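You operate a simulated robot arm through the tools that you are given. There is no shell and no other tool. Be economical: measure what you need, move in short steps, check, and stop when the job is done.

Carry out the task below with a simulated robot arm. There is one attempt and no reset: what you move stays moved.

TASK
Put one of the black caps from the top of the crate table on top of the green pad.
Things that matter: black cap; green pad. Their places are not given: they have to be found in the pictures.

It is judged by the outcome, as a careful person would: the job done as asked, and still so three seconds after it is handed in. It fails if anything else is knocked over, pushed out of place, dropped, spilled or broken.

THE ROBOT
A 7-joint arm with a two-finger parallel gripper, fixed in place. Base frame: the origin is at the foot of the arm, x ahead of it, y to its left, z up; the work surface is at about z = 0. Lengths are in cm, angles in degrees, forces in N, time in s.
With the tool pointing down near the work surface it reaches from about 24 to 62 cm from the base axis. Its first joint turns from -66.0 to 66.0 degrees. Payload 2.6 kg.
Tool frame: the origin (TCP) lies between the finger pads and is the grasp point; the fingertips stand 3 cm ahead of it; z points along the fingers, y is the line along which they close. The gripper opens to 9.4 cm. The fingers are 2.8 cm wide and 1 cm thick; the gripper's body (5 by 9.6 cm) begins 5.5 cm behind the TCP.
Orientation is that of the tool frame in the base frame, as [roll, pitch, yaw] about the fixed x, y, z axes, in that order (R = Rz(yaw) Ry(pitch) Rx(roll)). With the fingers straight down and closing along the base's y, the tool's x points along the base's -x, its y along +y and its z along -z.

THE INTERFACE
- The arm moves only by the tool arm_command. Its argument "deltas" is a list of rows, each an object (a shift or turn left out is 0, a gripper value left out holds the last) with "offset": the shift along the tool's x, y, z in cm, a list of three; "delta_rot": the turn, a rotation vector about the tool's x, y, z in degrees, a list of three; "fingers": the gripper command, from -1 (shut) to 1 (fully open), values between in proportion. In form: [{"offset": [tx, ty, tz], "delta_rot": [wx, wy, wz], "fingers": fingers}, ...]. A call has 1 to 20 rows; each row is the pose to reach, as a shift and turn from the pose commanded when the call began, along the tool's axes at that moment. A row lasts 0.2 s, in which the tool goes at most 5 cm and 8.6 degrees; a call with a longer step from one row to the next is refused whole, and so is a gripper value outside its range. A pose out of reach is approached as far as the arm can. The call stops where the force on the tool passes 40 N (or 10 N more than at its start, if that is more) or the arm is blocked; 0.2 s more then pass. The fingers move at their own pace (about 7.2 cm/s each) and stop on an object; they squeeze with about 36 N. The grip force told is the motor's: it shows also when the fingers shut on nothing. Time passes only in rows, and 0.2 s behind the last, so rows that repeat a pose let the fingers close. It gives the time, the measured TCP pose, the force on the tool (base axes), the opening and the grip force at its end, in the units of the frame above (readings bear some noise).
- Cameras (640 x 400 px; columns grow to the right, rows downward): "scene" is fixed at [0.71, 41.73, 56.29]; the picture's right is [-0.90, -0.44, 0.00], its down [-0.28, 0.56, -0.78] and it looks along [0.35, -0.70, -0.63] (base axes); focal length 341 px, centre (320, 200). "wrist" rides on the gripper at [-3.7, 0, -5.8] in the tool frame; the picture's right is [0.00, -1.00, 0.00], its down [0.97, 0.00, -0.24] and it looks along [0.24, 0.00, 0.97] (tool axes); focal length 218 px, centre (320, 200).
- capture(camera): a new picture of that camera. No time passes.
- locate(camera, pixels): for up to 12 pixels [column, row] of the newest picture of that camera ("zoom" is the newest enlarged one), the place [x, y, z] in the base frame of the surface seen there, good to about 0.2 cm, but the place of the scene camera against the robot may be out by one fixed shift of up to 2.5 cm in any direction. No time passes.
- inspect(camera, box): a new picture of the part [left, top, right, bottom] of that camera's present view, enlarged. No time passes.
- sign_off(): hands the job in; it is judged then, once.

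Work in short steps. Measure before you move; look again where a grasp or a placing could have gone wrong, and mend it. You have 60 turns and 26 pictures in all, the two below and enlarged ones among them. Open the gripper and draw the arm clear of the work before you hand the job in, unless the task says otherwise; then end with one line.

The tools are called by a JSON object that holds its "method" and its "body". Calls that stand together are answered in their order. arm_command: Moves the arm, as the interface text tells. Its arguments: {"type":"object","properties":{"deltas":{"type":"array"}},"required":["deltas"]} The other tools are called the same way: capture (camera) takes a picture; locate (camera, pixels) gives the place of the surface under pixels of a picture; inspect (camera, box) takes an enlarged picture of a part of a camera's view; sign_off () hands the job in.

At the start:

```text
time: 0.0
tcp_pos: [37.56, -3.78, 22.91]
tool_rot: [180.0, 0.1, 179.9]
ft_force: [0.6, 0.0, 0.8]
finger_gap: 9.4
grasp_force: 0.1
```

scene: 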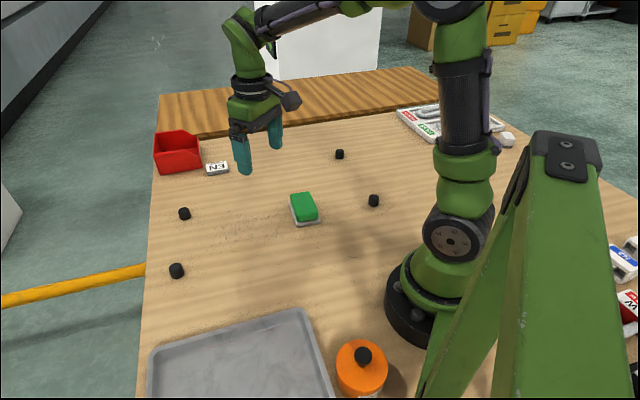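
wrist: 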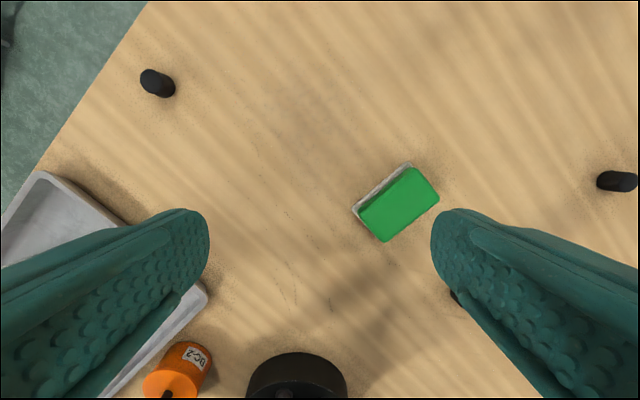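

The pictures show the green pad at wrist (398,203) and black caps at wrist (157,83) and (617,181). I measure them in both views.

{"method": "locate", "body": {"camera": "wrist", "pixels": [[398, 203], [405, 168], [438, 195], [385, 240], [360, 210], [152, 78], [166, 88], [612, 181], [630, 182], [300, 150], [355, 212]]}}

{"method": "locate", "body": {"camera": "scene", "pixels": [[304, 206], [184, 211], [176, 267], [339, 152], [374, 198], [250, 220]]}}

{"method": "inspect", "body": {"camera": "scene", "box": [140, 120, 400, 290]}}

```text
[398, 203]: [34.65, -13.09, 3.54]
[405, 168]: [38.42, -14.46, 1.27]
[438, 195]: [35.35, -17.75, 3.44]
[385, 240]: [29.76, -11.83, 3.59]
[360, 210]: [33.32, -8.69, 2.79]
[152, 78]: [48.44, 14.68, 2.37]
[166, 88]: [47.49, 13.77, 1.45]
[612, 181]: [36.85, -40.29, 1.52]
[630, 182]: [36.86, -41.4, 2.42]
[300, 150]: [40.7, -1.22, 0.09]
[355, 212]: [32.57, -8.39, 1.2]
```

```text
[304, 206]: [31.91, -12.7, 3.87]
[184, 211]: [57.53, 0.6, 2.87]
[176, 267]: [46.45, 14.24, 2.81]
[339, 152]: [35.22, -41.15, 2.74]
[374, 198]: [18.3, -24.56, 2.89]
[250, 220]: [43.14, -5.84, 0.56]
```

```text
2.35 times, centred on (270, 205) of scene
```

zoom: 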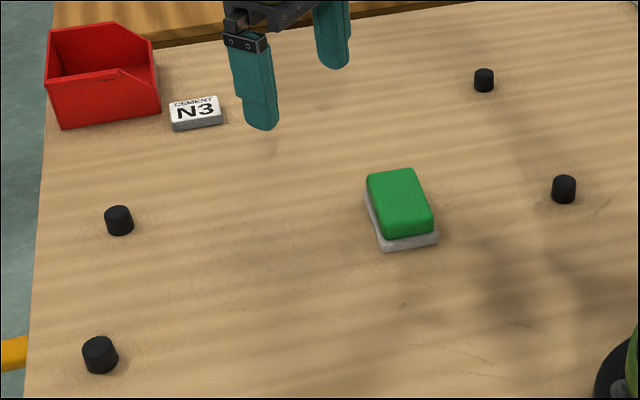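

Nearest cap is at about (47.9, 14.2), with its top near z 2.4. The pad centre is about (34, -13), top near 3.5. I move above the cap at z≈15 for a closer look.

{"method": "arm_command", "body": {"deltas": [{"offset": [-2, 3.6, 1.6]}, {"offset": [-4, 7.2, 3.2]}, {"offset": [-6, 10.8, 4.8]}, {"offset": [-8, 14.4, 6.4]}, {"offset": [-10.2, 18, 8]}, {"offset": [-10.2, 18, 8]}]}}

{"method": "capture", "body": {"camera": "wrist"}}

```text
time: 1.4
tcp_pos: [47.67, 14.28, 14.8]
tool_rot: [-180.0, 0.0, 180.0]
ft_force: [0.3, 0.2, 0.6]
finger_gap: 9.39
grasp_force: 0.0
```

```text
22 pictures are left
```

wrist: 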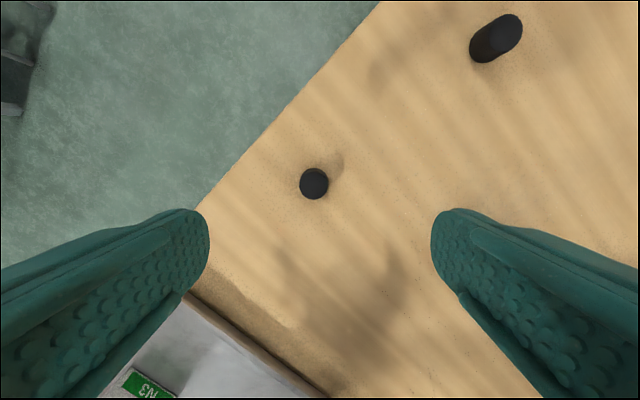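

The cap is at (314,184). The tray rim is lower left, so I measure both to check that the fingers clear it.

{"method": "locate", "body": {"camera": "wrist", "pixels": [[314, 180], [302, 184], [326, 184], [314, 171], [314, 196], [190, 293], [260, 345], [320, 390], [350, 180], [205, 205], [495, 35]]}}

```text
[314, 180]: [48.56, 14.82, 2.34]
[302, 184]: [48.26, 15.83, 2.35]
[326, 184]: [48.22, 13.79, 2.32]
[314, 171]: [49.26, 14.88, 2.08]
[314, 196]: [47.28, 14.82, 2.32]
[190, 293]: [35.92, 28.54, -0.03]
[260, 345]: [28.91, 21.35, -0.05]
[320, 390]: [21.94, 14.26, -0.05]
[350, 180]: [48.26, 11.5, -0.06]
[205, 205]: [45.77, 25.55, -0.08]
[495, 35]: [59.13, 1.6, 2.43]
```

The cap's centre is (48.25, 14.8), diameter ≈2.1, top 2.35, and the tray is far off. I go down so the fingertips stop at about 0.6 cm, then close.

{"method": "arm_command", "body": {"deltas": [{"offset": [-0.58, 0.52, 3], "fingers": 1}, {"offset": [-0.58, 0.52, 6]}, {"offset": [-0.58, 0.52, 8.5]}, {"offset": [-0.58, 0.52, 10.2]}, {"offset": [-0.58, 0.52, 11.2]}, {"offset": [-0.58, 0.52, 11.2]}]}}

{"method": "capture", "body": {"camera": "wrist"}}

```text
time: 2.8
tcp_pos: [48.15, 14.66, 3.67]
tool_rot: [-180.0, 0.0, -179.9]
ft_force: [0.3, -1.5, -0.4]
finger_gap: 9.4
grasp_force: 0.1
```

```text
21 pictures are left
```

wrist: 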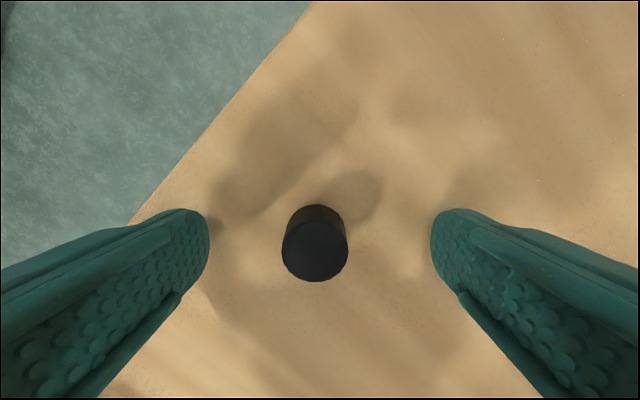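

The cap at (315,245) is between the fingers and nearly centred. I close.

{"method": "arm_command", "body": {"deltas": [{"fingers": -1}, {"fingers": -1}, {"fingers": -1}, {"fingers": -1}, {"fingers": -1}]}}

```text
time: 4.0
tcp_pos: [48.06, 14.61, 3.71]
tool_rot: [-180.0, 0.1, 179.9]
ft_force: [-1.2, -0.3, 0.4]
finger_gap: 2.38
grasp_force: 36.0
```

The gap of 2.38 at 36 N shows the cap is held. I lift it straight up.

{"method": "arm_command", "body": {"deltas": [{"offset": [0, 0, -2]}, {"offset": [0, 0, -5]}, {"offset": [0, 0, -8]}, {"offset": [0, 0, -11]}, {"offset": [0, 0, -12]}, {"offset": [0, 0, -12]}]}}

{"method": "capture", "body": {"camera": "wrist"}}

```text
time: 5.4
tcp_pos: [48.23, 14.72, 15.73]
tool_rot: [-179.9, 0.0, 180.0]
ft_force: [1.0, 0.6, -0.4]
finger_gap: 2.35
grasp_force: 36.1
```

```text
20 pictures are left
```

wrist: 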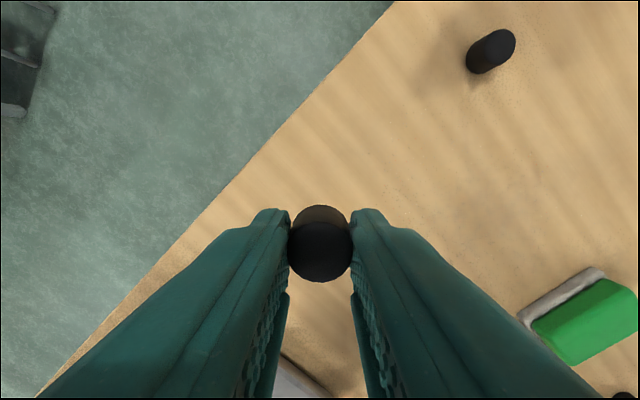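

The cap is firmly held. I carry it towards the pad and stop short, at about (29, -13), so the pad shows ahead of the fingers for measuring.

{"method": "arm_command", "body": {"deltas": [{"offset": [2, -3, 0]}, {"offset": [4, -6.5, 0]}, {"offset": [6.2, -10, 0]}, {"offset": [8.4, -13.5, 0]}, {"offset": [10.6, -17, 0]}, {"offset": [12.8, -20.5, 0]}, {"offset": [15, -24, 0]}, {"offset": [17.2, -26.5, 0]}, {"offset": [19.2, -27.7, 0]}, {"offset": [19.2, -27.7, 0]}]}}

{"method": "capture", "body": {"camera": "wrist"}}

```text
time: 7.6
tcp_pos: [28.99, -13.07, 15.68]
tool_rot: [-180.0, 0.1, -180.0]
ft_force: [0.0, 0.4, -0.7]
finger_gap: 2.34
grasp_force: 35.8
```

```text
19 pictures are left
```

wrist: 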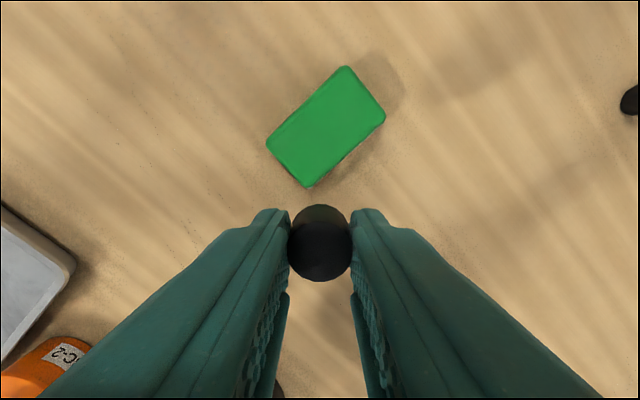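

The whole pad is visible, with its top centre near (326,127). I measure it.

{"method": "locate", "body": {"camera": "wrist", "pixels": [[326, 127], [344, 69], [383, 116], [309, 184], [270, 144], [300, 135], [350, 115], [320, 262], [320, 245], [290, 245]]}}

```text
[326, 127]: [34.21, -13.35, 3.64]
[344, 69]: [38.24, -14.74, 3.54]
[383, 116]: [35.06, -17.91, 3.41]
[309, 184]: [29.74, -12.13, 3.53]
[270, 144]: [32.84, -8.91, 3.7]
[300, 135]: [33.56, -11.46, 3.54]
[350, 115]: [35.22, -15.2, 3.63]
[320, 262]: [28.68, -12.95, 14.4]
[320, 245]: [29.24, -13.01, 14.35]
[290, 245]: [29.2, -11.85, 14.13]
```

Pad top centre is about (34.0, -13.4), z≈3.6. The cap's bottom is about 3.65 below the TCP, so contact should come at TCP z≈7.3. I move over the pad and stop at about z 7.7.

{"method": "arm_command", "body": {"deltas": [{"offset": [-2.5, -0.2, 0]}, {"offset": [-5, -0.33, 0]}, {"offset": [-5, -0.33, 0]}, {"offset": [-5, -0.33, 2.5]}, {"offset": [-5, -0.33, 5]}, {"offset": [-5, -0.33, 7]}, {"offset": [-5, -0.33, 8]}, {"offset": [-5, -0.33, 8]}]}}

{"method": "capture", "body": {"camera": "wrist"}}

{"method": "inspect", "body": {"camera": "scene", "box": [230, 140, 380, 240]}}

```text
time: 9.4
tcp_pos: [34.01, -13.39, 7.67]
tool_rot: [-180.0, 0.0, 180.0]
ft_force: [-0.9, -0.1, 0.4]
finger_gap: 2.35
grasp_force: 35.7
```

```text
18 pictures are left
```

wrist: 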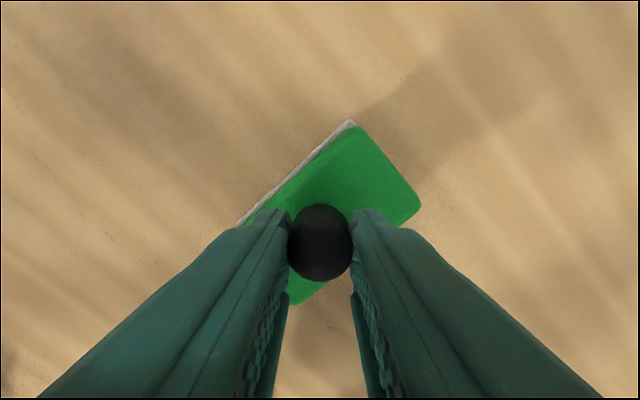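

```text
4.00 times, centred on (305, 190) of scene
```

zoom: 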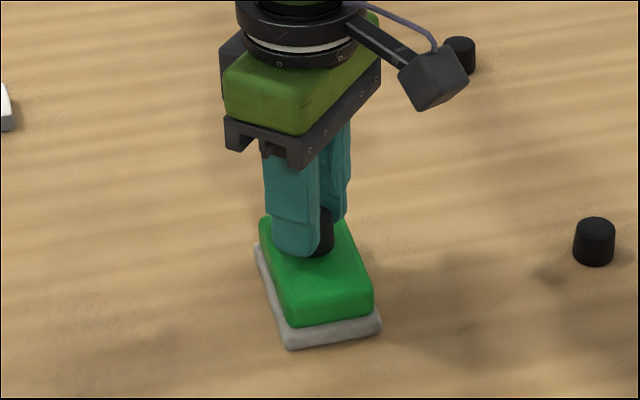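

The cap sits over the pad's middle, just above it. I lower it to contact while watching the force.

{"method": "arm_command", "body": {"deltas": [{"offset": [0, 0, 0.15]}, {"offset": [0, 0, 0.3]}, {"offset": [0, 0, 0.36]}, {"offset": [0, 0, 0.36]}]}}

```text
time: 10.4
tcp_pos: [34.11, -13.24, 7.31]
tool_rot: [-179.9, 0.0, 180.0]
ft_force: [0.9, 1.2, 0.1]
finger_gap: 2.35
grasp_force: 36.2
```

There's no contact force yet, so I go down a little further.

{"method": "arm_command", "body": {"deltas": [{"offset": [0, 0, 0.1]}, {"offset": [0, 0, 0.15]}, {"offset": [0, 0, 0.15]}]}}

```text
time: 11.2
tcp_pos: [34.1, -13.36, 7.29]
tool_rot: [-180.0, 0.1, 179.9]
ft_force: [-3.8, 2.3, 19.8]
finger_gap: 2.36
grasp_force: 36.4
```

A force of 19.8 N shows the cap is on the pad. I ease up 0.1 cm and open the fingers.

{"method": "arm_command", "body": {"deltas": [{"offset": [0, 0, -0.1]}, {"offset": [0, 0, -0.1]}, {"offset": [0, 0, -0.1], "fingers": -0.2}, {"offset": [0, 0, -0.1], "fingers": 0.2}, {"offset": [0, 0, -0.1], "fingers": 0.2}, {"offset": [0, 0, -0.1], "fingers": 0.2}]}}

{"method": "capture", "body": {"camera": "wrist"}}

```text
time: 12.6
tcp_pos: [34.09, -13.27, 7.29]
tool_rot: [-179.9, -0.1, -180.0]
ft_force: [-0.2, 0.4, 0.1]
finger_gap: 5.66
grasp_force: 0.0
```

```text
16 pictures are left
```

wrist: 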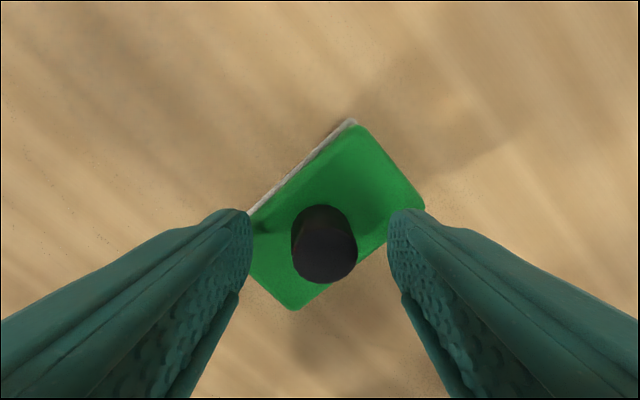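

The cap stands upright on the pad, clear of both fingers. I rise straight up and then draw back.

{"method": "arm_command", "body": {"deltas": [{"offset": [0, 0, -1]}, {"offset": [0, 0, -3]}, {"offset": [0, 0, -6]}, {"offset": [0, 0, -10]}, {"offset": [0, 0, -13], "fingers": 1}, {"offset": [-4, 3, -13]}, {"offset": [-7, 6, -13]}, {"offset": [-7, 6, -13]}]}}

{"method": "capture", "body": {"camera": "scene"}}

{"method": "inspect", "body": {"camera": "scene", "box": [230, 150, 380, 244]}}

```text
time: 14.4
tcp_pos: [41.06, -7.33, 20.42]
tool_rot: [180.0, 0.0, -179.9]
ft_force: [-0.1, 0.2, -0.2]
finger_gap: 9.4
grasp_force: 0.1
```

```text
15 pictures are left
```

scene: 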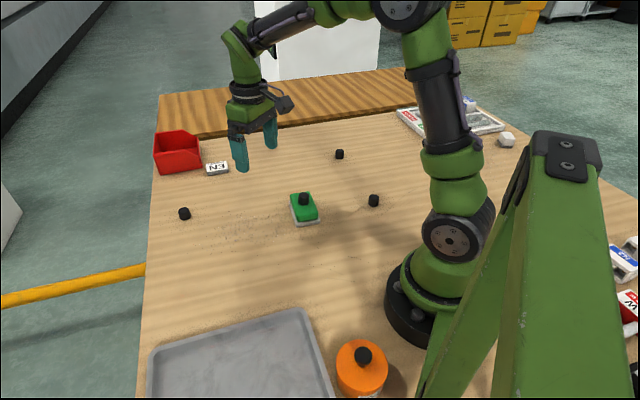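

```text
4.26 times, centred on (305, 197) of scene
```

zoom: 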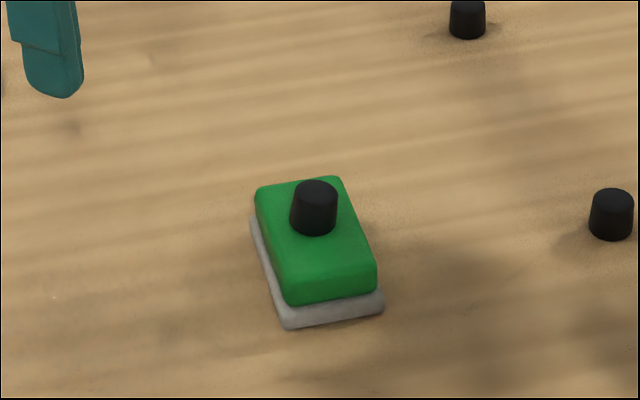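

The cap stands upright on the green pad, nothing else has moved, and the arm is clear. I hand the job in.

{"method": "sign_off", "body": {}}

```text
The job is handed in.
```

One black cap is standing upright on top of the green pad; the gripper is open, the arm is clear, and the job is handed in.
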